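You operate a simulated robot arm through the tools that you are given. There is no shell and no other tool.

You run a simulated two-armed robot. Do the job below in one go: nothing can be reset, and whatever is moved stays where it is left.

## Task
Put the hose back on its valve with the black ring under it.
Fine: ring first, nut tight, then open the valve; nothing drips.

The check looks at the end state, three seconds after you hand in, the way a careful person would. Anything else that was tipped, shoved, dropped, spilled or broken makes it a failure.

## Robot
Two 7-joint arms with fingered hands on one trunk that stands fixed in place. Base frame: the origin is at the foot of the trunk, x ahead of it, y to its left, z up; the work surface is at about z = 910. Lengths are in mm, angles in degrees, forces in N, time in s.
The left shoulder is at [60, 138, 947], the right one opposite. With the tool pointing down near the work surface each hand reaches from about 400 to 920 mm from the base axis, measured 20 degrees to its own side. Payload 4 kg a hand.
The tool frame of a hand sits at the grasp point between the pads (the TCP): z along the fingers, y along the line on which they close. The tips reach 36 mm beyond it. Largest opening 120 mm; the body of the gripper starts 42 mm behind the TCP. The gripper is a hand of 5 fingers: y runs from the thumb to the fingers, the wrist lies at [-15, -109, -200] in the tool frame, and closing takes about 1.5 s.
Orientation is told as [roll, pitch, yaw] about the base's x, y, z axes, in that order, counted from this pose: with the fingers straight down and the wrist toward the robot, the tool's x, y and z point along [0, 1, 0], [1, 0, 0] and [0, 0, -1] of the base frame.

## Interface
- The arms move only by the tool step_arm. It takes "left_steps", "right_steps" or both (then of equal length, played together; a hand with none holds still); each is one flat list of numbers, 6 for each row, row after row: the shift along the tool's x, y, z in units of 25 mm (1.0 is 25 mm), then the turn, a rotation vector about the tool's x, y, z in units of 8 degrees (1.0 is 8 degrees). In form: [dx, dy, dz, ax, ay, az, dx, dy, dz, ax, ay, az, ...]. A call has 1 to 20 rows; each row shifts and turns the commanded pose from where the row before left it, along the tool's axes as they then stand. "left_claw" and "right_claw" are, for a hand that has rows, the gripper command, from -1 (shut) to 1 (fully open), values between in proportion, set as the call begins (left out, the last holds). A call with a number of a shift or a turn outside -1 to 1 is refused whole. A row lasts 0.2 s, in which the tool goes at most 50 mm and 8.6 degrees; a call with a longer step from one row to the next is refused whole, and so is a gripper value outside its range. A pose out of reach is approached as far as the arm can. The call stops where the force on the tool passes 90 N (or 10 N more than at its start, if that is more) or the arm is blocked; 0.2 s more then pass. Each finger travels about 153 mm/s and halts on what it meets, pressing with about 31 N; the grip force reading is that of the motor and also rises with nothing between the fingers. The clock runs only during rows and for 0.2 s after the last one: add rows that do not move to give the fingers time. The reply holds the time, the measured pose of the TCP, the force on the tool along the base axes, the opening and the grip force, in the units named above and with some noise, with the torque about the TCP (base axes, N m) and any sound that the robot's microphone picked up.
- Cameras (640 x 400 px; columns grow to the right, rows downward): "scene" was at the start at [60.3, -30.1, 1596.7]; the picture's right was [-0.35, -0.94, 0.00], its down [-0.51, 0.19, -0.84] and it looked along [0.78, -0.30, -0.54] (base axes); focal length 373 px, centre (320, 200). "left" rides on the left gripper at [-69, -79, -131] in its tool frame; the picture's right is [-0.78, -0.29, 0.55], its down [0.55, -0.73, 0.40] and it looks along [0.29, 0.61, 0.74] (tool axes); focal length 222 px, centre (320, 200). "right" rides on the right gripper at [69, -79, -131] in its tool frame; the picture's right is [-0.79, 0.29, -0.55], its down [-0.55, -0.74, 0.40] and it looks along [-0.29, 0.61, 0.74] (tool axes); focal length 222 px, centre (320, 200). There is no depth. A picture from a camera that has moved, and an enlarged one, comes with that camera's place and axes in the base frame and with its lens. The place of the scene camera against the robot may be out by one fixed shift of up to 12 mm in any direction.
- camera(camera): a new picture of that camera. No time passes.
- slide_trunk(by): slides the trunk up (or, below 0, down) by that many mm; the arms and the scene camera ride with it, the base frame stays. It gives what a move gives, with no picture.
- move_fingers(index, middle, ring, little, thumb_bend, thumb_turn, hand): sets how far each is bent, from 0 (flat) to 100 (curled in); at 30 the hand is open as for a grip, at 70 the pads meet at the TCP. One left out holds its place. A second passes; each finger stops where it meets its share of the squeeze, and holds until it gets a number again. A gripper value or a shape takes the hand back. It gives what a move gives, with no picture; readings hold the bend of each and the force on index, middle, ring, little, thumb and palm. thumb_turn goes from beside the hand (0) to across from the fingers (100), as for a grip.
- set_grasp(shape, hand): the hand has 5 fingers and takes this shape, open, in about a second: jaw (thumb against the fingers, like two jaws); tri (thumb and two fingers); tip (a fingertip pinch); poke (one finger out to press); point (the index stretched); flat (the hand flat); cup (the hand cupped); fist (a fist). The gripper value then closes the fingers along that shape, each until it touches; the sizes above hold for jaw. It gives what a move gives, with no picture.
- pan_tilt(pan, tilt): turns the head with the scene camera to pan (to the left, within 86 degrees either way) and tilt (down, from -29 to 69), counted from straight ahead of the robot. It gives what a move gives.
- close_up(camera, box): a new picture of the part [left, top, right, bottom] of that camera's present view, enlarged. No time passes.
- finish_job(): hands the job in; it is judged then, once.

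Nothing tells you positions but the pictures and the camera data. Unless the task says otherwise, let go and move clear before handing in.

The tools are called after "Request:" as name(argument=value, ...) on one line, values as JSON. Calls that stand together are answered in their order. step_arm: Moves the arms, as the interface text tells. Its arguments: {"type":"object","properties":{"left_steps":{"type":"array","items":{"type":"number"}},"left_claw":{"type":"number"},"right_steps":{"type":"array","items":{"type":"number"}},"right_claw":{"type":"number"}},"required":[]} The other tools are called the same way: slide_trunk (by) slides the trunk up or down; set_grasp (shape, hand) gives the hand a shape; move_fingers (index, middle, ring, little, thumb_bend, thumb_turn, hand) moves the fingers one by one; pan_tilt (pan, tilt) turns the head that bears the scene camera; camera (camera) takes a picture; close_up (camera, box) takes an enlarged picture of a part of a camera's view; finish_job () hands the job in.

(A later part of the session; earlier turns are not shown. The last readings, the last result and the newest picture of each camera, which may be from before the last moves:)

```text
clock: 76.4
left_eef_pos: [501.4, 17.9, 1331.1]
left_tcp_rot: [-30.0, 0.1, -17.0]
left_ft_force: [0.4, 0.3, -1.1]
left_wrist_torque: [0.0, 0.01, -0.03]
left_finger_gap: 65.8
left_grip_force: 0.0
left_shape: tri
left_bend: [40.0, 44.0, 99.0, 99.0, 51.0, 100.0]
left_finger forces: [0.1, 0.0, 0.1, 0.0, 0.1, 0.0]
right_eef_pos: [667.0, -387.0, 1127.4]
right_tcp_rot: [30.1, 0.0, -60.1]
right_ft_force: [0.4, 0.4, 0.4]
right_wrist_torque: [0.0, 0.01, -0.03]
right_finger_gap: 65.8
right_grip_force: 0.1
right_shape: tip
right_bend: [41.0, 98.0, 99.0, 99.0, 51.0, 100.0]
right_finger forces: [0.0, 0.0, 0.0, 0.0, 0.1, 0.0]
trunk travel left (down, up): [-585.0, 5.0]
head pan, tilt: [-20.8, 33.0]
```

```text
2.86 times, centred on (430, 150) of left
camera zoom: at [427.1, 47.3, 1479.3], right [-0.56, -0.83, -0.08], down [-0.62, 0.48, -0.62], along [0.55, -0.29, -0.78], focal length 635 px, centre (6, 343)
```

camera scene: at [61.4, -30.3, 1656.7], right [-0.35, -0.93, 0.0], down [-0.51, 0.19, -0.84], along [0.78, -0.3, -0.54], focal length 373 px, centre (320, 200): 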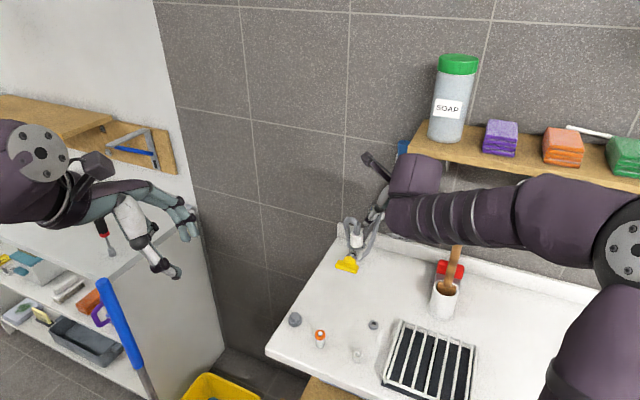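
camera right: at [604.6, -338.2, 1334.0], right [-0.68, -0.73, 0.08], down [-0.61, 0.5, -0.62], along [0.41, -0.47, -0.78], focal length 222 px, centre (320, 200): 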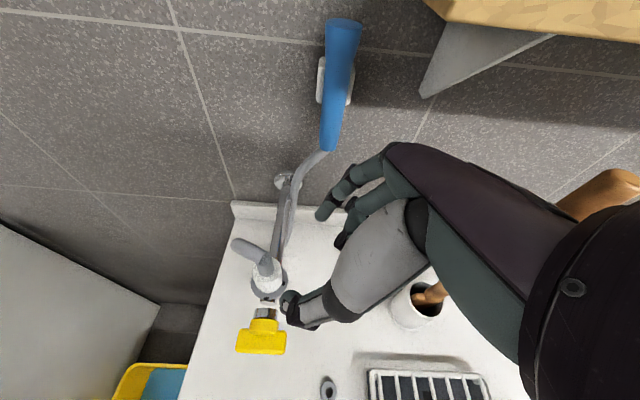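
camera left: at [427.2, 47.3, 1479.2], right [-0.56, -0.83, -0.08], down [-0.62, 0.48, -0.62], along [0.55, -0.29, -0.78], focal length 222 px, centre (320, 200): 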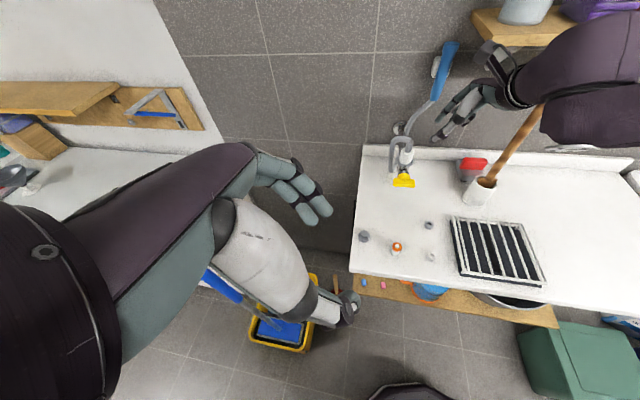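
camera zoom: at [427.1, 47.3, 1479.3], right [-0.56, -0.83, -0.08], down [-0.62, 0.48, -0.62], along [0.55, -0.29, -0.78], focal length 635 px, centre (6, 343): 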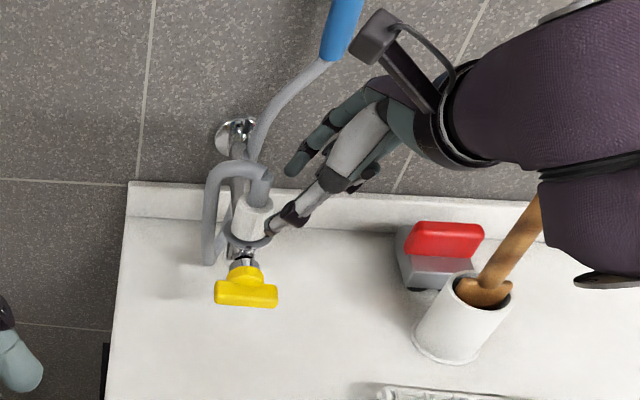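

Geometry agrees with the plan. Advancing the remaining 37 mm in small steps with the fingers open.

Request:
step_arm(right_steps=[0.04, 0.05, 0.4, 0, 0, 0, 0.04, 0.05, 0.4, 0, 0, 0, 0.04, 0.06, 0.35, 0, 0, 0, 0, 0, 0.32, 0, 0, 0, 0, 0, 0, 0, 0, 0], right_claw=0.0)

Request:
close_up(camera="right", box=[240, 170, 360, 290])

Request:
close_up(camera="left", box=[390, 110, 440, 190])

Request:
close_up(camera="scene", box=[335, 200, 385, 260])

```text
clock: 77.6
left_eef_pos: [500.6, 20.1, 1330.8]
left_tcp_rot: [-30.0, 0.1, -16.9]
left_ft_force: [0.3, -0.1, -0.6]
left_wrist_torque: [0.05, 0.02, 0.01]
left_finger_gap: 65.9
left_grip_force: 0.1
left_shape: tri
left_bend: [40.0, 44.0, 99.0, 99.0, 51.0, 100.0]
left_finger forces: [0.0, 0.1, 0.1, 0.0, 0.1, 0.0]
right_eef_pos: [685.6, -381.8, 1097.5]
right_tcp_rot: [30.0, 0.0, -60.0]
right_ft_force: [0.2, 1.3, -0.6]
right_wrist_torque: [0.01, -0.01, -0.02]
right_finger_gap: 60.0
right_grip_force: 0.0
right_shape: tip
right_bend: [43.0, 98.0, 99.0, 99.0, 56.0, 100.0]
right_finger forces: [0.1, 0.0, 0.1, 0.1, 0.0, 0.0]
trunk travel left (down, up): [-585.0, 5.0]
head pan, tilt: [-20.8, 33.0]
```

```text
3.33 times, centred on (300, 230) of right
camera zoom: at [642.5, -314.9, 1247.1], right [-0.68, -0.73, 0.08], down [-0.61, 0.5, -0.62], along [0.41, -0.47, -0.78], focal length 740 px, centre (387, 100)
```

zoom: 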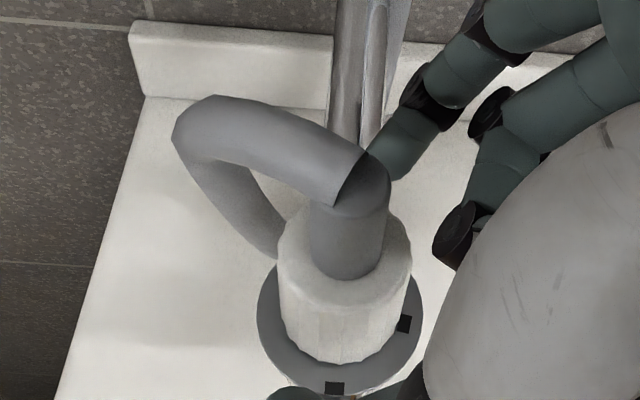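

```text
5.00 times, centred on (415, 150) of left
camera zoom: at [426.3, 47.6, 1479.5], right [-0.56, -0.83, -0.08], down [-0.62, 0.48, -0.62], along [0.55, -0.29, -0.78], focal length 1111 px, centre (-155, 450)
```

zoom: 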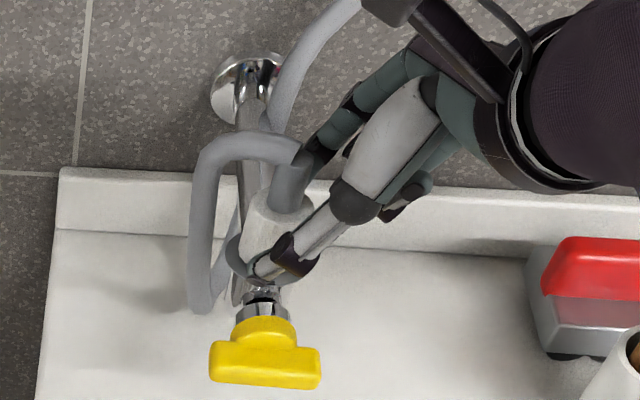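

```text
6.67 times, centred on (360, 230) of scene
camera zoom: at [60.4, -30.1, 1656.7], right [-0.35, -0.94, 0.0], down [-0.51, 0.19, -0.84], along [0.78, -0.3, -0.54], focal length 2488 px, centre (53, 0)
```

zoom: 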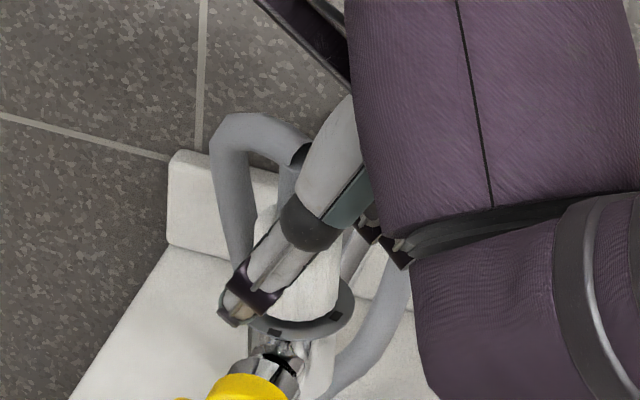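

The nut is centred between thumb and index with the hose free on the open side. Closing the pinch.

Request:
step_arm(right_steps=[0, 0.03, 0, 0, 0, 0, 0, 0, 0, 0, 0, 0, 0, 0, 0, 0, 0, 0, 0, 0, 0, 0, 0, 0, 0, 0, 0, 0, 0, 0], right_claw=-0.9)

Request:
close_up(camera="right", box=[240, 170, 360, 290])

Request:
close_up(camera="left", box=[390, 110, 440, 190])

```text
clock: 78.8
left_eef_pos: [501.5, 20.9, 1332.1]
left_tcp_rot: [-30.2, 0.0, -16.9]
left_ft_force: [-0.5, -0.4, 0.3]
left_wrist_torque: [0.04, -0.03, 0.0]
left_finger_gap: 65.8
left_grip_force: 0.2
left_shape: tri
left_bend: [40.0, 44.0, 99.0, 99.0, 51.0, 100.0]
left_finger forces: [0.1, 0.0, 0.0, 0.1, 0.0, 0.1]
right_eef_pos: [686.4, -381.6, 1098.1]
right_tcp_rot: [30.0, 0.0, -60.0]
right_ft_force: [-1.5, 2.2, -2.5]
right_wrist_torque: [0.05, 0.07, 0.01]
right_finger_gap: 21.9
right_grip_force: 31.2
right_shape: tip
right_bend: [59.0, 100.0, 100.0, 100.0, 69.0, 100.0]
right_finger forces: [26.0, 0.1, 0.0, 0.0, 28.7, 0.0]
trunk travel left (down, up): [-585.0, 5.0]
head pan, tilt: [-20.8, 33.0]
```

```text
3.33 times, centred on (300, 230) of right
camera zoom: at [642.7, -314.9, 1247.3], right [-0.68, -0.73, 0.08], down [-0.61, 0.5, -0.62], along [0.41, -0.47, -0.78], focal length 740 px, centre (387, 100)
```

zoom: 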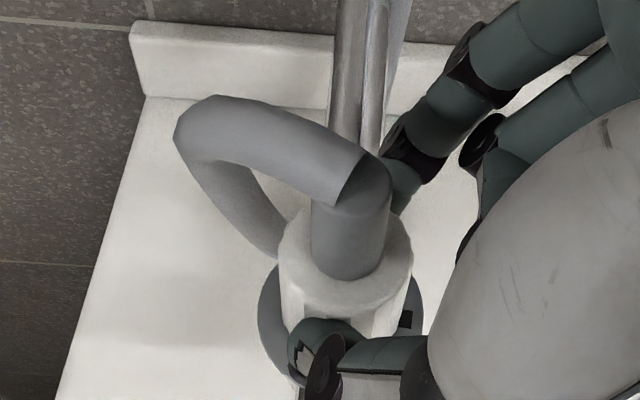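

```text
5.00 times, centred on (415, 150) of left
camera zoom: at [426.4, 47.9, 1479.4], right [-0.56, -0.83, -0.08], down [-0.62, 0.48, -0.62], along [0.55, -0.29, -0.78], focal length 1111 px, centre (-155, 450)
```

zoom: 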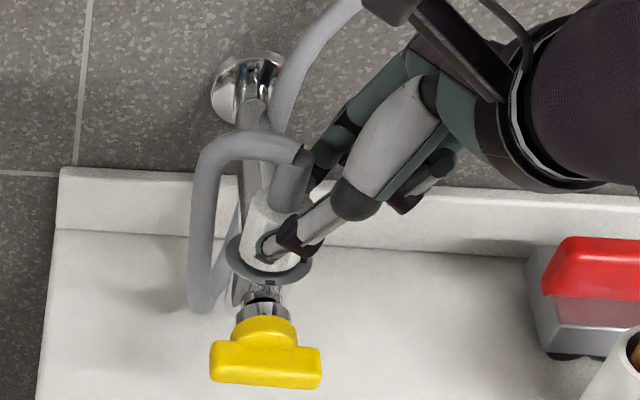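

Firm, balanced pinch. Now turning clockwise about the nut axis: first 24°, reading torque.

Request:
step_arm(right_steps=[0.005, -0.0824, 0.0029, -0.5, 0, 0.866, 0.005, -0.0824, 0.0029, -0.5, 0, 0.866, 0.005, -0.0824, 0.0029, -0.5, 0, 0.866, 0, 0, 0, 0, 0, 0])

Request:
close_up(camera="left", box=[390, 110, 440, 190])

Request:
close_up(camera="right", box=[240, 170, 360, 290])

```text
clock: 79.8
left_eef_pos: [501.9, 20.6, 1330.7]
left_tcp_rot: [-30.0, -0.1, -17.0]
left_ft_force: [-1.2, 0.0, 0.5]
left_wrist_torque: [0.02, 0.02, -0.02]
left_finger_gap: 65.8
left_grip_force: 0.1
left_shape: tri
left_bend: [40.0, 44.0, 99.0, 99.0, 51.0, 100.0]
left_finger forces: [0.1, 0.0, 0.1, 0.0, 0.0, 0.0]
right_eef_pos: [683.0, -374.3, 1097.1]
right_tcp_rot: [30.0, 0.0, -84.1]
right_ft_force: [2.0, 3.1, -1.6]
right_wrist_torque: [0.13, 0.04, 0.05]
right_finger_gap: 22.1
right_grip_force: 31.3
right_shape: tip
right_bend: [59.0, 100.0, 100.0, 100.0, 69.0, 100.0]
right_finger forces: [26.5, 0.1, 0.1, 0.1, 29.8, 0.0]
trunk travel left (down, up): [-585.0, 5.0]
head pan, tilt: [-20.8, 33.0]
```

```text
5.00 times, centred on (415, 150) of left
camera zoom: at [426.7, 47.8, 1479.4], right [-0.56, -0.83, -0.08], down [-0.62, 0.48, -0.62], along [0.55, -0.29, -0.78], focal length 1111 px, centre (-155, 450)
```

zoom: 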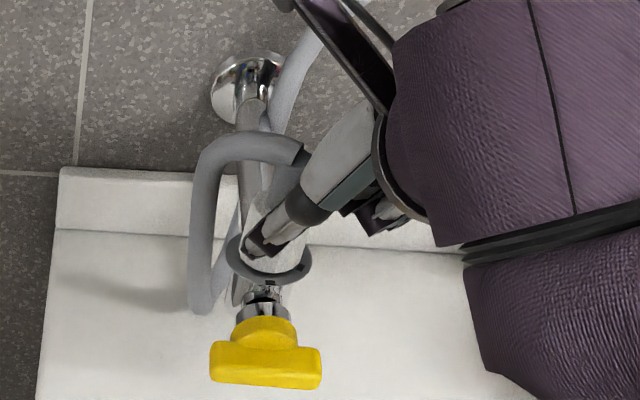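

```text
3.33 times, centred on (300, 230) of right
camera zoom: at [671.6, -296.5, 1247.0], right [-0.92, -0.39, 0.08], down [-0.35, 0.7, -0.62], along [0.18, -0.6, -0.78], focal length 740 px, centre (387, 100)
```

zoom: 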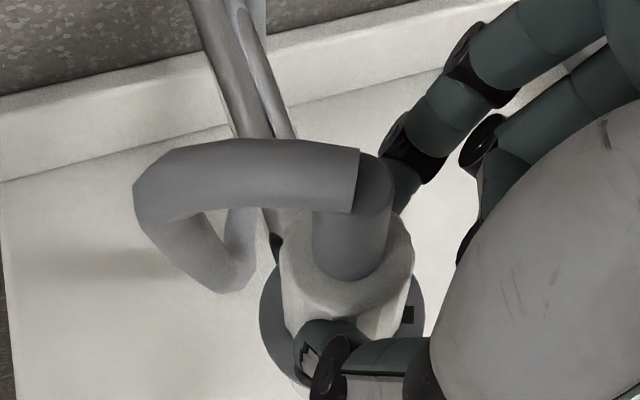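

Turning freely with little torque. Continuing another 32° in this stroke.

Request:
step_arm(right_steps=[0.005, -0.0824, 0.0029, -0.5, 0, 0.866, 0.005, -0.0824, 0.0029, -0.5, 0, 0.866, 0.005, -0.0824, 0.0029, -0.5, 0, 0.866, 0.005, -0.0824, 0.0029, -0.5, 0, 0.866, 0, 0, 0, 0, 0, 0])

Request:
close_up(camera="left", box=[390, 110, 440, 190])

Request:
close_up(camera="right", box=[240, 170, 360, 290])

Request:
camera(camera="scene")

```text
clock: 81.0
left_eef_pos: [502.2, 20.0, 1329.5]
left_tcp_rot: [-30.0, 0.1, -17.0]
left_ft_force: [-1.1, -0.9, -0.3]
left_wrist_torque: [0.0, -0.02, 0.07]
left_finger_gap: 66.1
left_grip_force: 0.2
left_shape: tri
left_bend: [40.0, 44.0, 99.0, 99.0, 51.0, 100.0]
left_finger forces: [0.0, 0.0, 0.0, 0.0, 0.0, 0.0]
right_eef_pos: [686.1, -366.7, 1097.9]
right_tcp_rot: [30.1, 0.0, -116.2]
right_ft_force: [3.4, 1.8, -4.0]
right_wrist_torque: [0.13, -0.08, 0.09]
right_finger_gap: 22.2
right_grip_force: 30.8
right_shape: tip
right_bend: [59.0, 100.0, 100.0, 100.0, 69.0, 100.0]
right_finger forces: [26.2, 0.0, 0.1, 0.0, 29.4, 0.0]
trunk travel left (down, up): [-585.0, 5.0]
head pan, tilt: [-20.8, 33.0]
```

```text
5.00 times, centred on (415, 150) of left
camera zoom: at [427.1, 47.5, 1479.2], right [-0.56, -0.83, -0.08], down [-0.62, 0.48, -0.62], along [0.55, -0.29, -0.78], focal length 1111 px, centre (-155, 450)
```

zoom: 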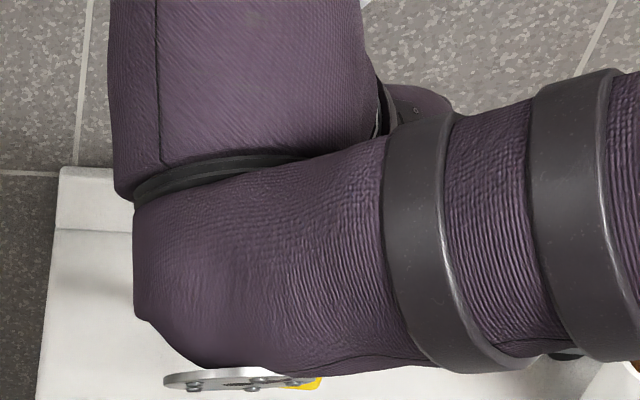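

```text
3.33 times, centred on (300, 230) of right
camera zoom: at [716.5, -293.1, 1246.5], right [-0.98, 0.16, 0.08], down [0.07, 0.78, -0.62], along [-0.16, -0.6, -0.78], focal length 740 px, centre (387, 100)
```

zoom: 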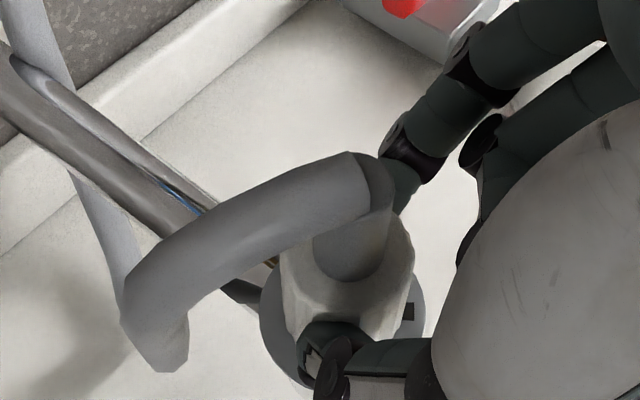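

```text
taken
camera scene: at [61.3, -30.1, 1656.7], right [-0.35, -0.94, 0.0], down [-0.51, 0.19, -0.84], along [0.78, -0.3, -0.54], focal length 373 px, centre (320, 200)
```

scene: 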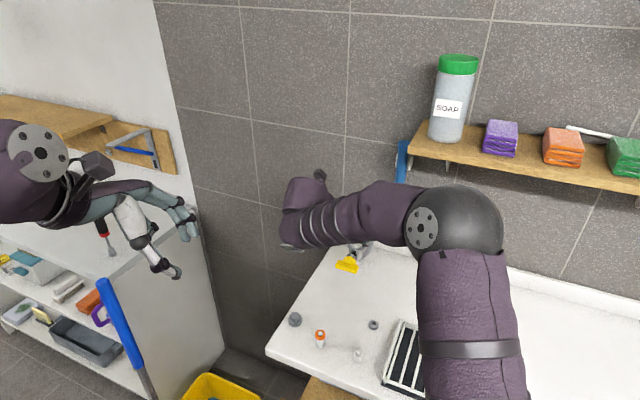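

The nut turned freely, but the dark mark on the flange seems to stay fixed relative to my hand — I need to know whether the flange is turning along with the nut. Zooming in.

Request:
close_up(camera="right", box=[275, 210, 325, 260])

Request:
close_up(camera="right", box=[270, 200, 330, 290])

```text
8.00 times, centred on (300, 235) of right
camera zoom: at [716.5, -293.1, 1246.5], right [-0.98, 0.16, 0.08], down [0.07, 0.78, -0.62], along [-0.16, -0.6, -0.78], focal length 1777 px, centre (480, -80)
```

zoom: 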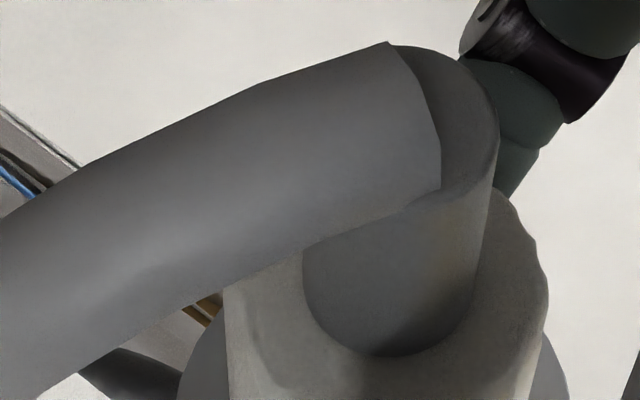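

```text
4.44 times, centred on (300, 245) of right
camera zoom: at [716.5, -293.1, 1246.5], right [-0.98, 0.16, 0.08], down [0.07, 0.78, -0.62], along [-0.16, -0.6, -0.78], focal length 987 px, centre (409, 0)
```

zoom: 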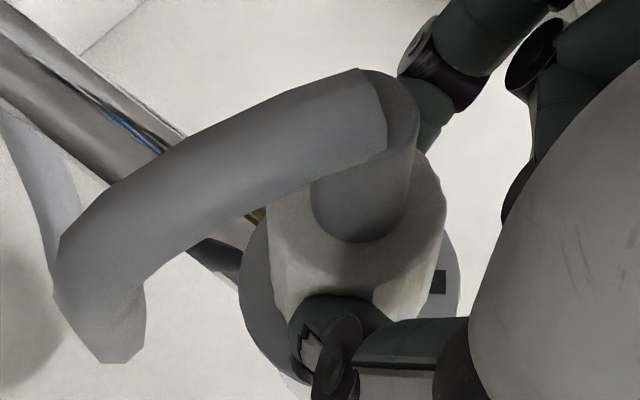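

The flange's mark turned together with the nut (about 56°), so the nut is now coupled to the collar. I'll finish this stroke with two more rows, watching torque.

Request:
step_arm(right_steps=[0.005, -0.0824, 0.0029, -0.5, 0, 0.866, 0.005, -0.0824, 0.0029, -0.5, 0, 0.866, 0, 0, 0, 0, 0, 0])

Request:
close_up(camera="right", box=[270, 200, 330, 290])

```text
clock: 81.8
left_eef_pos: [501.3, 19.2, 1331.9]
left_tcp_rot: [-30.0, 0.1, -17.0]
left_ft_force: [-0.3, -0.1, 0.0]
left_wrist_torque: [-0.03, 0.03, -0.02]
left_finger_gap: 65.6
left_grip_force: 0.1
left_shape: tri
left_bend: [40.0, 44.0, 99.0, 99.0, 51.0, 100.0]
left_finger forces: [0.0, 0.0, 0.0, 0.0, 0.0, 0.0]
right_eef_pos: [687.5, -363.3, 1097.6]
right_tcp_rot: [30.0, 0.0, -132.1]
right_ft_force: [3.7, 1.5, -4.6]
right_wrist_torque: [0.14, -0.1, 0.09]
right_finger_gap: 22.1
right_grip_force: 30.9
right_shape: tip
right_bend: [59.0, 100.0, 100.0, 100.0, 69.0, 100.0]
right_finger forces: [26.1, 0.0, 0.0, 0.0, 29.5, 0.0]
trunk travel left (down, up): [-585.0, 5.0]
head pan, tilt: [-20.8, 33.0]
```

```text
4.44 times, centred on (300, 245) of right
camera zoom: at [738.0, -301.0, 1246.4], right [-0.9, 0.42, 0.08], down [0.29, 0.73, -0.62], along [-0.32, -0.53, -0.78], focal length 987 px, centre (409, 0)
```

zoom: 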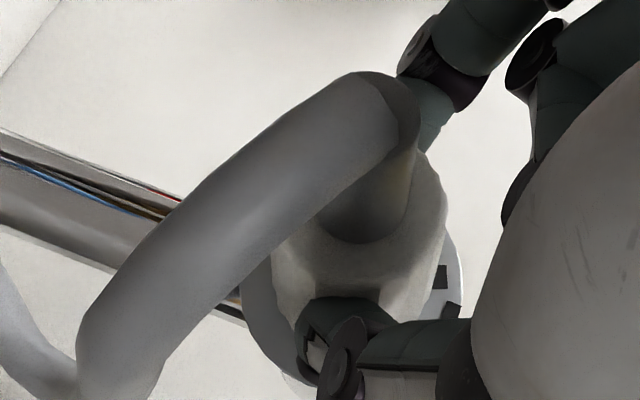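

Now a second, fixed mark is visible at the flange edge about 20° ahead of the turning one — so tightening should bring them into line. I'll regrip to have range: open, back off, swing back 72°.

Request:
step_arm(right_steps=[0, 0, 0, 0, 0, 0, 0, 0, 0, 0, 0, 0, 0, 0, 0, 0, 0, 0, 0, 0, -0.4, 0, 0, 0, 0, 0, -0.6, 0, 0, 0, 0, 0, -0.8, 0, 0, 0, 0, 0, -0.8, 0, 0, 0, 0, 0, -0.6, 0, 0, 0], right_claw=0.0)

Request:
camera(camera="right")

Request:
close_up(camera="right", box=[230, 170, 350, 290])

```text
clock: 83.6
left_eef_pos: [500.2, 19.9, 1329.9]
left_tcp_rot: [-30.0, 0.0, -17.0]
left_ft_force: [-0.2, 0.0, 0.7]
left_wrist_torque: [-0.04, -0.02, 0.0]
left_finger_gap: 65.8
left_grip_force: 0.1
left_shape: tri
left_bend: [40.0, 44.0, 99.0, 99.0, 51.0, 100.0]
left_finger forces: [0.0, 0.1, 0.0, 0.0, 0.1, 0.1]
right_eef_pos: [657.2, -336.8, 1166.9]
right_tcp_rot: [30.0, 0.0, -132.1]
right_ft_force: [0.3, -0.4, -0.8]
right_wrist_torque: [-0.03, 0.04, 0.01]
right_finger_gap: 60.0
right_grip_force: 0.1
right_shape: tip
right_bend: [43.0, 98.0, 99.0, 99.0, 56.0, 100.0]
right_finger forces: [0.0, 0.0, 0.0, 0.0, 0.1, 0.0]
trunk travel left (down, up): [-585.0, 5.0]
head pan, tilt: [-20.8, 33.0]
```

```text
taken
camera right: at [708.3, -274.3, 1316.2], right [-0.9, 0.42, 0.08], down [0.29, 0.73, -0.62], along [-0.32, -0.54, -0.78], focal length 222 px, centre (320, 200)
```

right: 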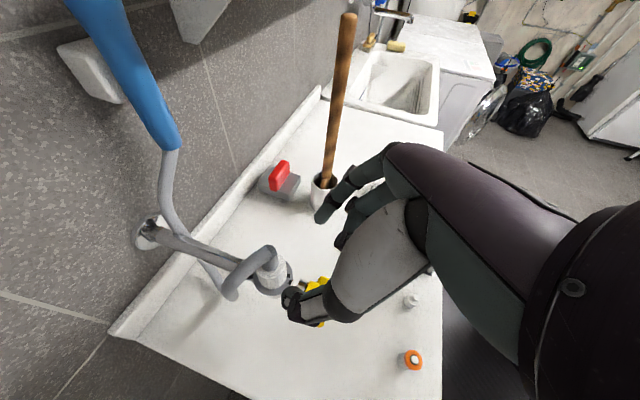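

```text
3.33 times, centred on (290, 230) of right
camera zoom: at [708.3, -274.3, 1316.2], right [-0.9, 0.42, 0.08], down [0.29, 0.73, -0.62], along [-0.32, -0.54, -0.78], focal length 740 px, centre (420, 100)
```

zoom: 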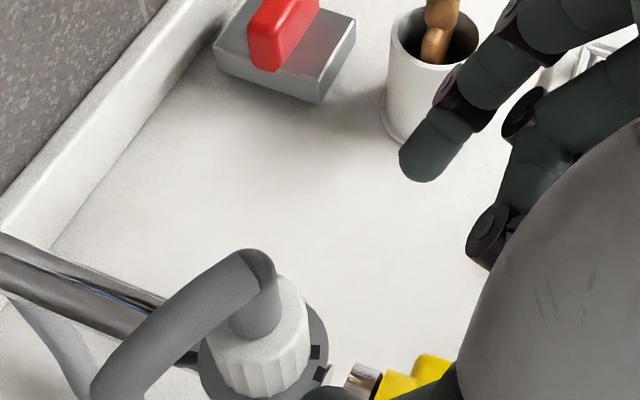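

Released cleanly; the two marks sit close together. Swinging the hand back around the nut and re-approaching.

Request:
step_arm(right_steps=[0.0185, 0.305, 0.0107, 0.5, 0, -0.866, 0.0185, 0.305, 0.0107, 0.5, 0, -0.866, 0.0185, 0.305, 0.0107, 0.5, 0, -0.866, 0.0185, 0.305, 0.0107, 0.5, 0, -0.866, 0.0185, 0.305, 0.0107, 0.5, 0, -0.866, 0.0185, 0.305, 0.0107, 0.5, 0, -0.866, 0.0185, 0.305, 0.0107, 0.5, 0, -0.866, 0.0185, 0.305, 0.0107, 0.5, 0, -0.866, 0.0185, 0.305, 0.0107, 0.5, 0, -0.866, 0, 0, 0, 0, 0, 0])

Request:
close_up(camera="right", box=[230, 170, 350, 290])

Request:
close_up(camera="left", box=[390, 110, 440, 190])

Request:
close_up(camera="scene", box=[335, 210, 385, 260])

```text
clock: 85.8
left_eef_pos: [500.8, 20.2, 1331.3]
left_tcp_rot: [-30.0, 0.0, -17.0]
left_ft_force: [-0.8, -0.3, 0.2]
left_wrist_torque: [-0.01, -0.04, -0.01]
left_finger_gap: 66.0
left_grip_force: 0.0
left_shape: tri
left_bend: [40.0, 44.0, 99.0, 99.0, 51.0, 100.0]
left_finger forces: [0.0, 0.0, 0.0, 0.0, 0.1, 0.0]
right_eef_pos: [651.8, -399.7, 1165.9]
right_tcp_rot: [30.0, 0.0, -59.9]
right_ft_force: [-0.4, -0.2, -0.1]
right_wrist_torque: [-0.01, -0.01, -0.01]
right_finger_gap: 59.7
right_grip_force: 0.0
right_shape: tip
right_bend: [43.0, 98.0, 99.0, 99.0, 56.0, 100.0]
right_finger forces: [0.1, 0.0, 0.1, 0.1, 0.0, 0.0]
trunk travel left (down, up): [-585.0, 5.0]
head pan, tilt: [-20.8, 33.0]
```

```text
3.33 times, centred on (290, 230) of right
camera zoom: at [608.4, -334.1, 1315.6], right [-0.68, -0.73, 0.08], down [-0.61, 0.5, -0.62], along [0.41, -0.47, -0.78], focal length 740 px, centre (420, 100)
```

zoom: 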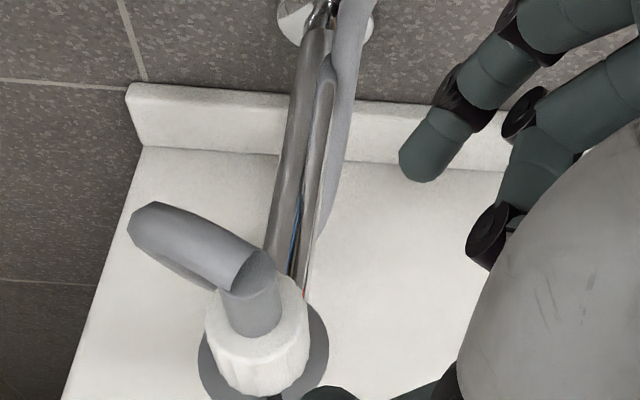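

```text
5.00 times, centred on (415, 150) of left
camera zoom: at [426.3, 48.0, 1479.5], right [-0.56, -0.83, -0.08], down [-0.62, 0.48, -0.62], along [0.55, -0.29, -0.78], focal length 1111 px, centre (-155, 450)
```

zoom: 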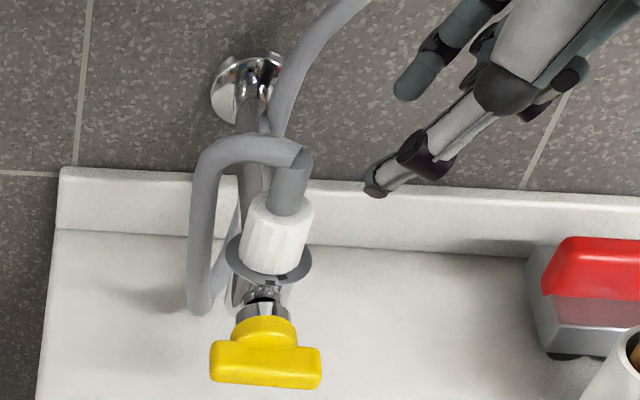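

```text
8.00 times, centred on (360, 235) of scene
camera zoom: at [60.3, -29.7, 1656.7], right [-0.35, -0.94, 0.0], down [-0.51, 0.19, -0.84], along [0.78, -0.3, -0.54], focal length 2986 px, centre (0, -80)
```

zoom: 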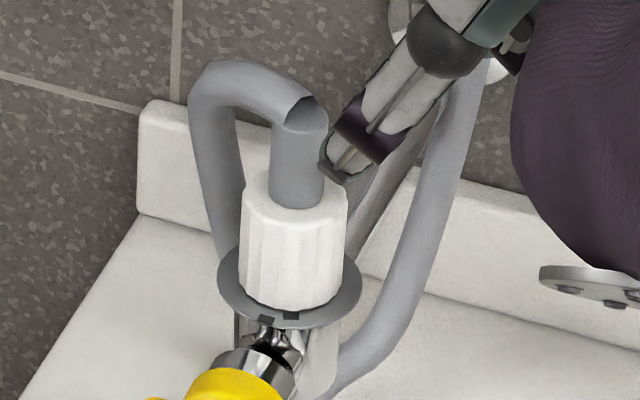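

The scene view shows the turning mark now ~20° short of the fixed one. Re-approaching the nut to grip again.

Request:
step_arm(right_steps=[0.019, -0.009, 0.8, 0, 0, 0, 0.019, -0.009, 0.8, 0, 0, 0, 0.019, -0.009, 0.8, 0, 0, 0, 0.019, -0.009, 0.6, 0, 0, 0, 0, 0, 0.22, 0, 0, 0, 0, 0, 0, 0, 0, 0])

Request:
close_up(camera="right", box=[240, 170, 360, 290])

```text
clock: 87.2
left_eef_pos: [501.5, 20.9, 1330.3]
left_tcp_rot: [-30.0, 0.0, -17.0]
left_ft_force: [0.6, -0.2, -1.0]
left_wrist_torque: [0.03, 0.02, 0.01]
left_finger_gap: 66.0
left_grip_force: 0.0
left_shape: tri
left_bend: [40.0, 44.0, 99.0, 99.0, 51.0, 100.0]
left_finger forces: [0.0, 0.0, 0.0, 0.0, 0.0, 0.0]
right_eef_pos: [687.5, -380.5, 1098.2]
right_tcp_rot: [29.9, -0.1, -60.0]
right_ft_force: [-0.3, 0.6, 0.4]
right_wrist_torque: [0.01, -0.02, -0.01]
right_finger_gap: 59.8
right_grip_force: 0.0
right_shape: tip
right_bend: [43.0, 98.0, 99.0, 99.0, 56.0, 100.0]
right_finger forces: [0.0, 0.0, 0.0, 0.0, 0.0, 0.0]
trunk travel left (down, up): [-585.0, 5.0]
head pan, tilt: [-20.8, 33.0]
```

```text
3.33 times, centred on (300, 230) of right
camera zoom: at [644.6, -313.9, 1247.2], right [-0.68, -0.73, 0.08], down [-0.61, 0.5, -0.62], along [0.41, -0.47, -0.78], focal length 740 px, centre (387, 100)
```

zoom: 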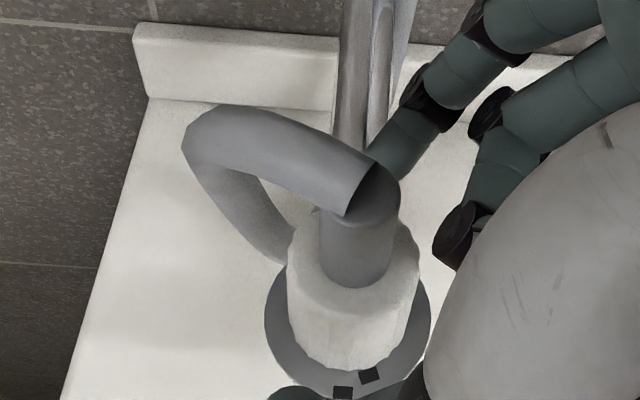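

Aligned. Closing and turning clockwise, first 16°.

Request:
step_arm(right_steps=[0, 0, 0, 0, 0, 0, 0, 0, 0, 0, 0, 0, 0, 0, 0, 0, 0, 0, 0, 0, 0, 0, 0, 0, 0, 0, 0, 0, 0, 0], right_claw=-0.9)

Request:
step_arm(right_steps=[0.005, -0.0824, 0.0029, -0.5, 0, 0.866, 0.005, -0.0824, 0.0029, -0.5, 0, 0.866, 0, 0, 0, 0, 0, 0])

Request:
close_up(camera="right", box=[240, 170, 360, 290])

Request:
close_up(camera="scene", box=[340, 220, 380, 260])

```text
clock: 88.4
left_eef_pos: [501.6, 19.4, 1330.9]
left_tcp_rot: [-30.0, -0.1, -16.9]
left_ft_force: [-0.4, 0.7, 0.0]
left_wrist_torque: [0.03, -0.02, 0.02]
left_finger_gap: 65.9
left_grip_force: 0.1
left_shape: tri
left_bend: [40.0, 44.0, 99.0, 99.0, 51.0, 100.0]
left_finger forces: [0.1, 0.1, 0.1, 0.1, 0.0, 0.0]
right_eef_pos: [687.9, -380.8, 1098.6]
right_tcp_rot: [29.9, 0.0, -60.0]
right_ft_force: [0.5, 2.8, -0.9]
right_wrist_torque: [0.09, 0.05, 0.08]
right_finger_gap: 22.0
right_grip_force: 30.9
right_shape: tip
right_bend: [59.0, 100.0, 100.0, 100.0, 69.0, 100.0]
right_finger forces: [26.6, 0.1, 0.0, 0.0, 28.7, 0.0]
trunk travel left (down, up): [-585.0, 5.0]
head pan, tilt: [-20.8, 33.0]
```

```text
clock: 89.2
left_eef_pos: [501.4, 20.0, 1330.4]
left_tcp_rot: [-30.0, -0.1, -17.0]
left_ft_force: [0.4, 0.4, 0.6]
left_wrist_torque: [0.02, 0.01, -0.01]
left_finger_gap: 66.0
left_grip_force: 0.1
left_shape: tri
left_bend: [40.0, 44.0, 99.0, 99.0, 51.0, 100.0]
left_finger forces: [0.1, 0.0, 0.0, 0.0, 0.1, 0.1]
right_eef_pos: [686.7, -376.4, 1097.7]
right_tcp_rot: [30.0, 0.0, -76.1]
right_ft_force: [1.9, 1.5, -3.6]
right_wrist_torque: [0.04, 0.02, 0.09]
right_finger_gap: 22.1
right_grip_force: 30.9
right_shape: tip
right_bend: [59.0, 100.0, 100.0, 100.0, 69.0, 100.0]
right_finger forces: [28.2, 0.0, 0.0, 0.0, 28.1, 0.1]
trunk travel left (down, up): [-585.0, 5.0]
head pan, tilt: [-20.8, 33.0]
```

```text
3.33 times, centred on (300, 230) of right
camera zoom: at [663.5, -300.1, 1247.2], right [-0.86, -0.51, 0.08], down [-0.45, 0.65, -0.62], along [0.26, -0.57, -0.78], focal length 740 px, centre (387, 100)
```

zoom: 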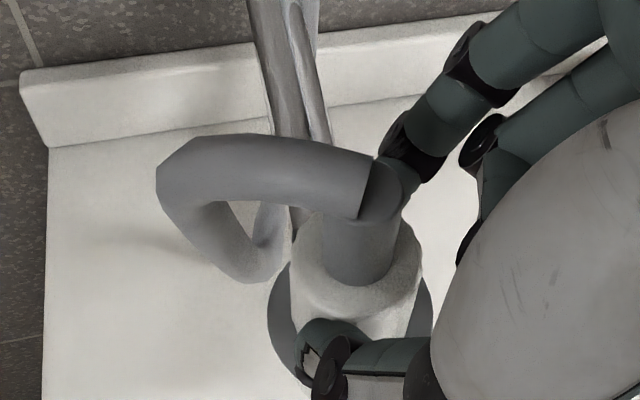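

```text
10.00 times, centred on (360, 240) of scene
camera zoom: at [61.3, -30.2, 1656.7], right [-0.35, -0.93, 0.0], down [-0.51, 0.19, -0.84], along [0.78, -0.3, -0.54], focal length 3732 px, centre (-80, -200)
```

zoom: 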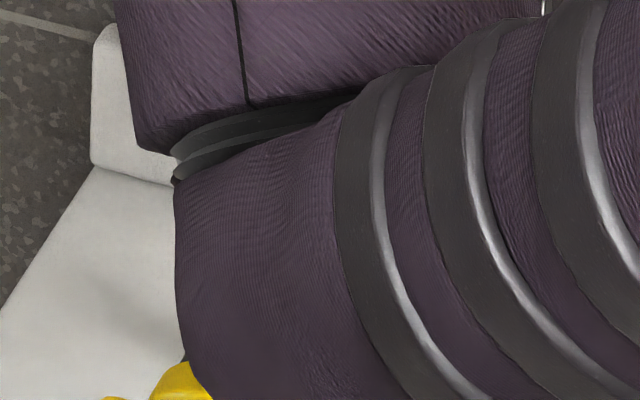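

Torque is still low. Continuing clockwise in small increments, watching for resistance.

Request:
step_arm(right_steps=[0.005, -0.0824, 0.0029, -0.5, 0, 0.866, 0, 0, 0, 0, 0, 0])

Request:
step_arm(right_steps=[0.005, -0.0824, 0.0029, -0.5, 0, 0.866, 0, 0, 0, 0, 0, 0])

```text
clock: 89.8
left_eef_pos: [501.6, 19.0, 1330.4]
left_tcp_rot: [-30.1, 0.0, -17.0]
left_ft_force: [0.1, 0.2, -0.8]
left_wrist_torque: [-0.03, 0.01, 0.04]
left_finger_gap: 65.8
left_grip_force: 0.1
left_shape: tri
left_bend: [40.0, 44.0, 99.0, 99.0, 51.0, 100.0]
left_finger forces: [0.0, 0.0, 0.1, 0.0, 0.0, 0.0]
right_eef_pos: [685.8, -373.7, 1098.6]
right_tcp_rot: [29.9, 0.0, -84.1]
right_ft_force: [1.9, 0.9, -5.3]
right_wrist_torque: [0.04, 0.01, 0.07]
right_finger_gap: 21.9
right_grip_force: 30.6
right_shape: tip
right_bend: [59.0, 100.0, 100.0, 100.0, 69.0, 100.0]
right_finger forces: [28.5, 0.0, 0.0, 0.1, 28.1, 0.1]
trunk travel left (down, up): [-585.0, 5.0]
head pan, tilt: [-20.8, 33.0]
```

```text
clock: 90.4
left_eef_pos: [502.3, 18.4, 1330.8]
left_tcp_rot: [-30.0, 0.0, -16.9]
left_ft_force: [0.2, 0.5, 0.4]
left_wrist_torque: [0.0, -0.02, -0.02]
left_finger_gap: 65.7
left_grip_force: 0.1
left_shape: tri
left_bend: [40.0, 44.0, 99.0, 99.0, 51.0, 100.0]
left_finger forces: [0.0, 0.0, 0.0, 0.1, 0.1, 0.1]
right_eef_pos: [686.1, -371.2, 1098.6]
right_tcp_rot: [30.0, 0.1, -92.0]
right_ft_force: [6.6, 1.1, -2.7]
right_wrist_torque: [0.18, -0.12, 0.19]
right_finger_gap: 22.2
right_grip_force: 31.2
right_shape: tip
right_bend: [59.0, 100.0, 100.0, 100.0, 70.0, 100.0]
right_finger forces: [31.6, 0.1, 0.0, 0.0, 29.7, 0.1]
trunk travel left (down, up): [-585.0, 5.0]
head pan, tilt: [-20.8, 33.0]
```

Resistance is starting to build (0.19 N·m). Continuing step by step.

Request:
step_arm(right_steps=[-0.005, -0.0824, 0.02, -0.5, 0, 0.866, 0, 0, 0, 0, 0, 0])

Request:
step_arm(right_steps=[0.005, -0.0824, 0.0029, -0.5, 0, 0.866, 0, 0, 0, 0, 0, 0])

Request:
close_up(camera="right", box=[270, 200, 330, 290])

```text
clock: 91.0
left_eef_pos: [501.8, 20.3, 1330.2]
left_tcp_rot: [-29.9, 0.2, -17.0]
left_ft_force: [-0.4, -0.4, 0.3]
left_wrist_torque: [-0.04, 0.06, 0.02]
left_finger_gap: 65.5
left_grip_force: 0.1
left_shape: tri
left_bend: [40.0, 44.0, 99.0, 99.0, 51.0, 100.0]
left_finger forces: [0.0, 0.0, 0.1, 0.0, 0.0, 0.1]
right_eef_pos: [689.2, -369.0, 1098.7]
right_tcp_rot: [30.0, 0.0, -100.0]
right_ft_force: [10.9, 0.0, 3.5]
right_wrist_torque: [0.22, -0.3, 0.38]
right_finger_gap: 22.7
right_grip_force: 30.7
right_shape: tip
right_bend: [59.0, 100.0, 100.0, 100.0, 70.0, 100.0]
right_finger forces: [35.8, 0.0, 0.1, 0.1, 32.3, 0.0]
trunk travel left (down, up): [-585.0, 5.0]
head pan, tilt: [-20.8, 33.0]
```

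```text
clock: 91.6
left_eef_pos: [502.7, 19.6, 1330.6]
left_tcp_rot: [-30.0, 0.1, -16.9]
left_ft_force: [-0.4, 0.5, -0.5]
left_wrist_torque: [0.03, 0.03, -0.02]
left_finger_gap: 65.8
left_grip_force: 0.1
left_shape: tri
left_bend: [40.0, 44.0, 99.0, 99.0, 51.0, 100.0]
left_finger forces: [0.0, 0.0, 0.0, 0.0, 0.0, 0.0]
right_eef_pos: [690.7, -367.8, 1097.6]
right_tcp_rot: [30.0, 0.0, -108.0]
right_ft_force: [18.9, -2.8, 3.9]
right_wrist_torque: [0.11, -0.49, 0.5]
right_finger_gap: 23.0
right_grip_force: 31.0
right_shape: tip
right_bend: [59.0, 100.0, 100.0, 100.0, 71.0, 100.0]
right_finger forces: [39.7, 0.1, 0.0, 0.1, 28.9, 0.0]
trunk travel left (down, up): [-585.0, 5.0]
head pan, tilt: [-20.8, 33.0]
```

```text
4.44 times, centred on (300, 245) of right
camera zoom: at [709.5, -290.3, 1246.6], right [-1.0, 0.02, 0.08], down [-0.04, 0.78, -0.62], along [-0.07, -0.62, -0.78], focal length 987 px, centre (409, 0)
```

zoom: 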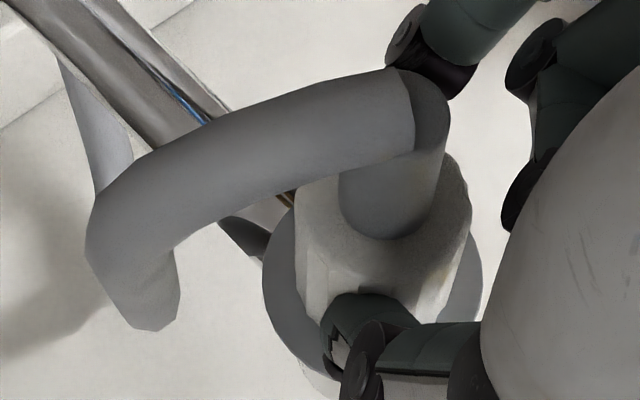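

Torque has risen to about 0.5 N·m. I'll release, back off, and look at the marks and nut seating from the outside cameras.

Request:
step_arm(right_steps=[0, 0, 0, 0, 0, 0, 0, 0, 0, 0, 0, 0, 0, 0, 0, 0, 0, 0, 0, 0, -0.4, 0, 0, 0, 0, 0, -0.6, 0, 0, 0, 0, 0, -0.8, 0, 0, 0, 0, 0, -0.8, 0, 0, 0, 0, 0, -0.6, 0, 0, 0], right_claw=0.0)

Request:
close_up(camera="right", box=[230, 190, 330, 290])

Request:
step_arm(right_steps=[0.0185, 0.305, 0.0107, 0.5, 0, -0.866, 0.0185, 0.305, 0.0107, 0.5, 0, -0.866, 0.0185, 0.305, 0.0107, 0.5, 0, -0.866, 0.0185, 0.305, 0.0107, 0.5, 0, -0.866, 0.0185, 0.305, 0.0107, 0.5, 0, -0.866, 0.0185, 0.305, 0.0107, 0.5, 0, -0.866, 0, 0, 0, 0, 0, 0])

Request:
close_up(camera="scene", box=[344, 220, 376, 252])

Request:
close_up(camera="left", box=[395, 120, 425, 170])

```text
clock: 93.4
left_eef_pos: [501.0, 19.9, 1331.3]
left_tcp_rot: [-30.1, -0.1, -17.0]
left_ft_force: [-0.2, 0.2, -0.6]
left_wrist_torque: [-0.03, 0.0, -0.01]
left_finger_gap: 65.8
left_grip_force: 0.0
left_shape: tri
left_bend: [40.0, 44.0, 99.0, 99.0, 51.0, 100.0]
left_finger forces: [0.0, 0.0, 0.0, 0.0, 0.1, 0.1]
right_eef_pos: [647.5, -355.1, 1166.3]
right_tcp_rot: [30.0, -0.1, -108.0]
right_ft_force: [-0.4, 0.2, 0.1]
right_wrist_torque: [0.03, -0.01, 0.01]
right_finger_gap: 60.0
right_grip_force: 0.1
right_shape: tip
right_bend: [43.0, 98.0, 99.0, 99.0, 56.0, 100.0]
right_finger forces: [0.0, 0.0, 0.1, 0.0, 0.0, 0.0]
trunk travel left (down, up): [-585.0, 5.0]
head pan, tilt: [-20.8, 33.0]
```

```text
4.00 times, centred on (280, 240) of right
camera zoom: at [669.3, -277.3, 1316.1], right [-1.0, 0.02, 0.08], down [-0.04, 0.78, -0.62], along [-0.08, -0.62, -0.78], focal length 888 px, centre (480, 40)
```

zoom: 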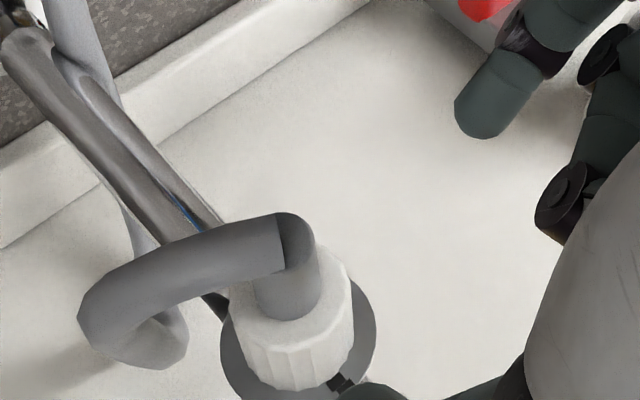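

```text
clock: 95.0
left_eef_pos: [501.7, 18.9, 1330.9]
left_tcp_rot: [-30.0, -0.1, -17.0]
left_ft_force: [-0.1, 0.0, -0.2]
left_wrist_torque: [0.0, 0.01, -0.01]
left_finger_gap: 65.8
left_grip_force: 0.0
left_shape: tri
left_bend: [40.0, 44.0, 99.0, 99.0, 51.0, 100.0]
left_finger forces: [0.0, 0.0, 0.0, 0.1, 0.0, 0.1]
right_eef_pos: [652.6, -399.0, 1165.4]
right_tcp_rot: [30.0, 0.0, -59.9]
right_ft_force: [0.2, -0.4, -1.3]
right_wrist_torque: [0.04, -0.01, -0.02]
right_finger_gap: 59.9
right_grip_force: 0.1
right_shape: tip
right_bend: [43.0, 98.0, 99.0, 99.0, 56.0, 100.0]
right_finger forces: [0.0, 0.1, 0.0, 0.0, 0.0, 0.1]
trunk travel left (down, up): [-585.0, 5.0]
head pan, tilt: [-20.8, 33.0]
```

```text
12.50 times, centred on (360, 236) of scene
camera zoom: at [60.3, -29.7, 1656.7], right [-0.35, -0.94, 0.0], down [-0.51, 0.19, -0.84], along [0.78, -0.3, -0.54], focal length 4665 px, centre (-180, -250)
```

zoom: 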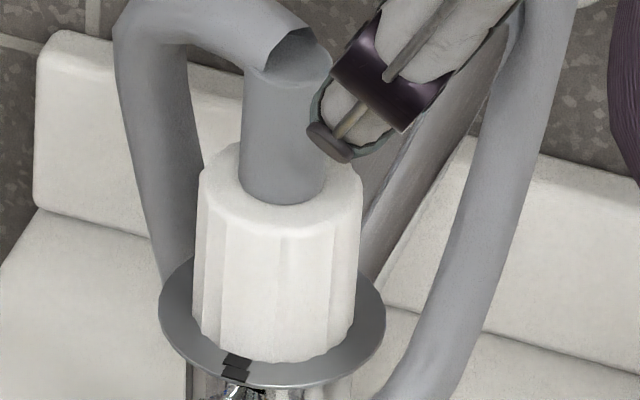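

```text
8.00 times, centred on (410, 145) of left
camera zoom: at [426.2, 48.0, 1479.5], right [-0.56, -0.83, -0.08], down [-0.62, 0.48, -0.62], along [0.55, -0.29, -0.78], focal length 1777 px, centre (-400, 640)
```

zoom: 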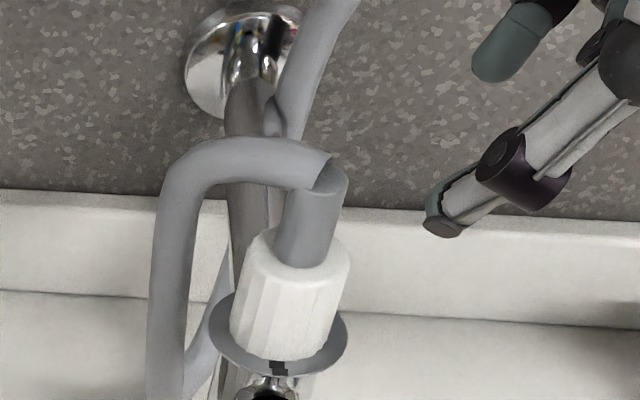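

The two witness marks are now in line and the nut has come down ~2 mm — it's tight. Next the valve handle; let me look at it closely for its axis and any open/closed markings.

Request:
close_up(camera="scene", box=[330, 238, 370, 278])

Request:
close_up(camera="left", box=[385, 150, 425, 195])

Request:
close_up(camera="right", box=[230, 240, 330, 340])

```text
10.00 times, centred on (350, 258) of scene
camera zoom: at [60.3, -29.7, 1656.7], right [-0.35, -0.94, 0.0], down [-0.51, 0.19, -0.84], along [0.78, -0.3, -0.54], focal length 3732 px, centre (20, -380)
```

zoom: 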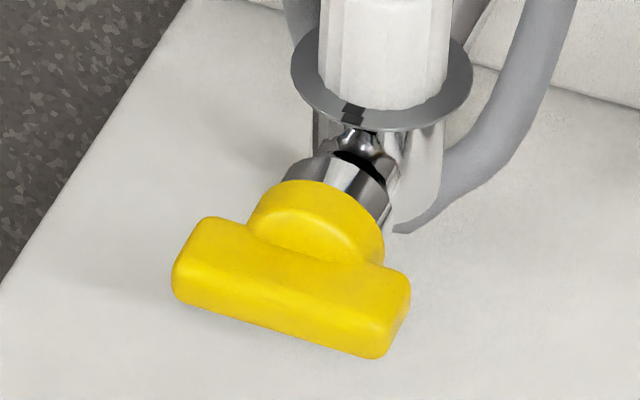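

```text
8.89 times, centred on (405, 172) of left
camera zoom: at [426.2, 48.0, 1479.5], right [-0.56, -0.83, -0.08], down [-0.62, 0.48, -0.62], along [0.55, -0.29, -0.78], focal length 1974 px, centre (-436, 444)
```

zoom: 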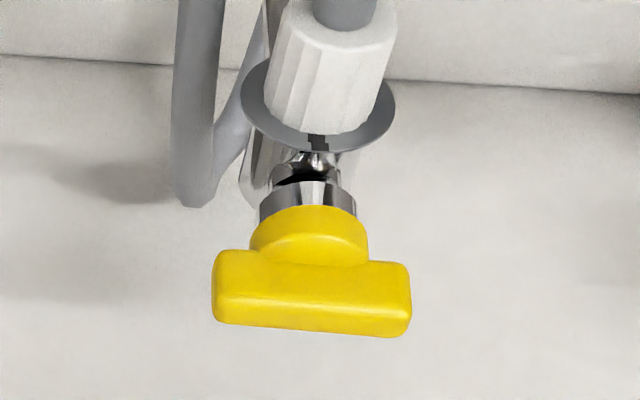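

```text
4.00 times, centred on (280, 290) of right
camera zoom: at [609.5, -332.6, 1315.5], right [-0.68, -0.73, 0.08], down [-0.61, 0.5, -0.62], along [0.41, -0.47, -0.78], focal length 888 px, centre (480, -160)
```

zoom: 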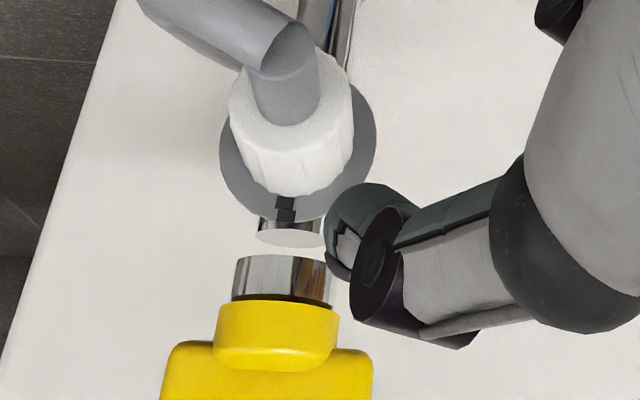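

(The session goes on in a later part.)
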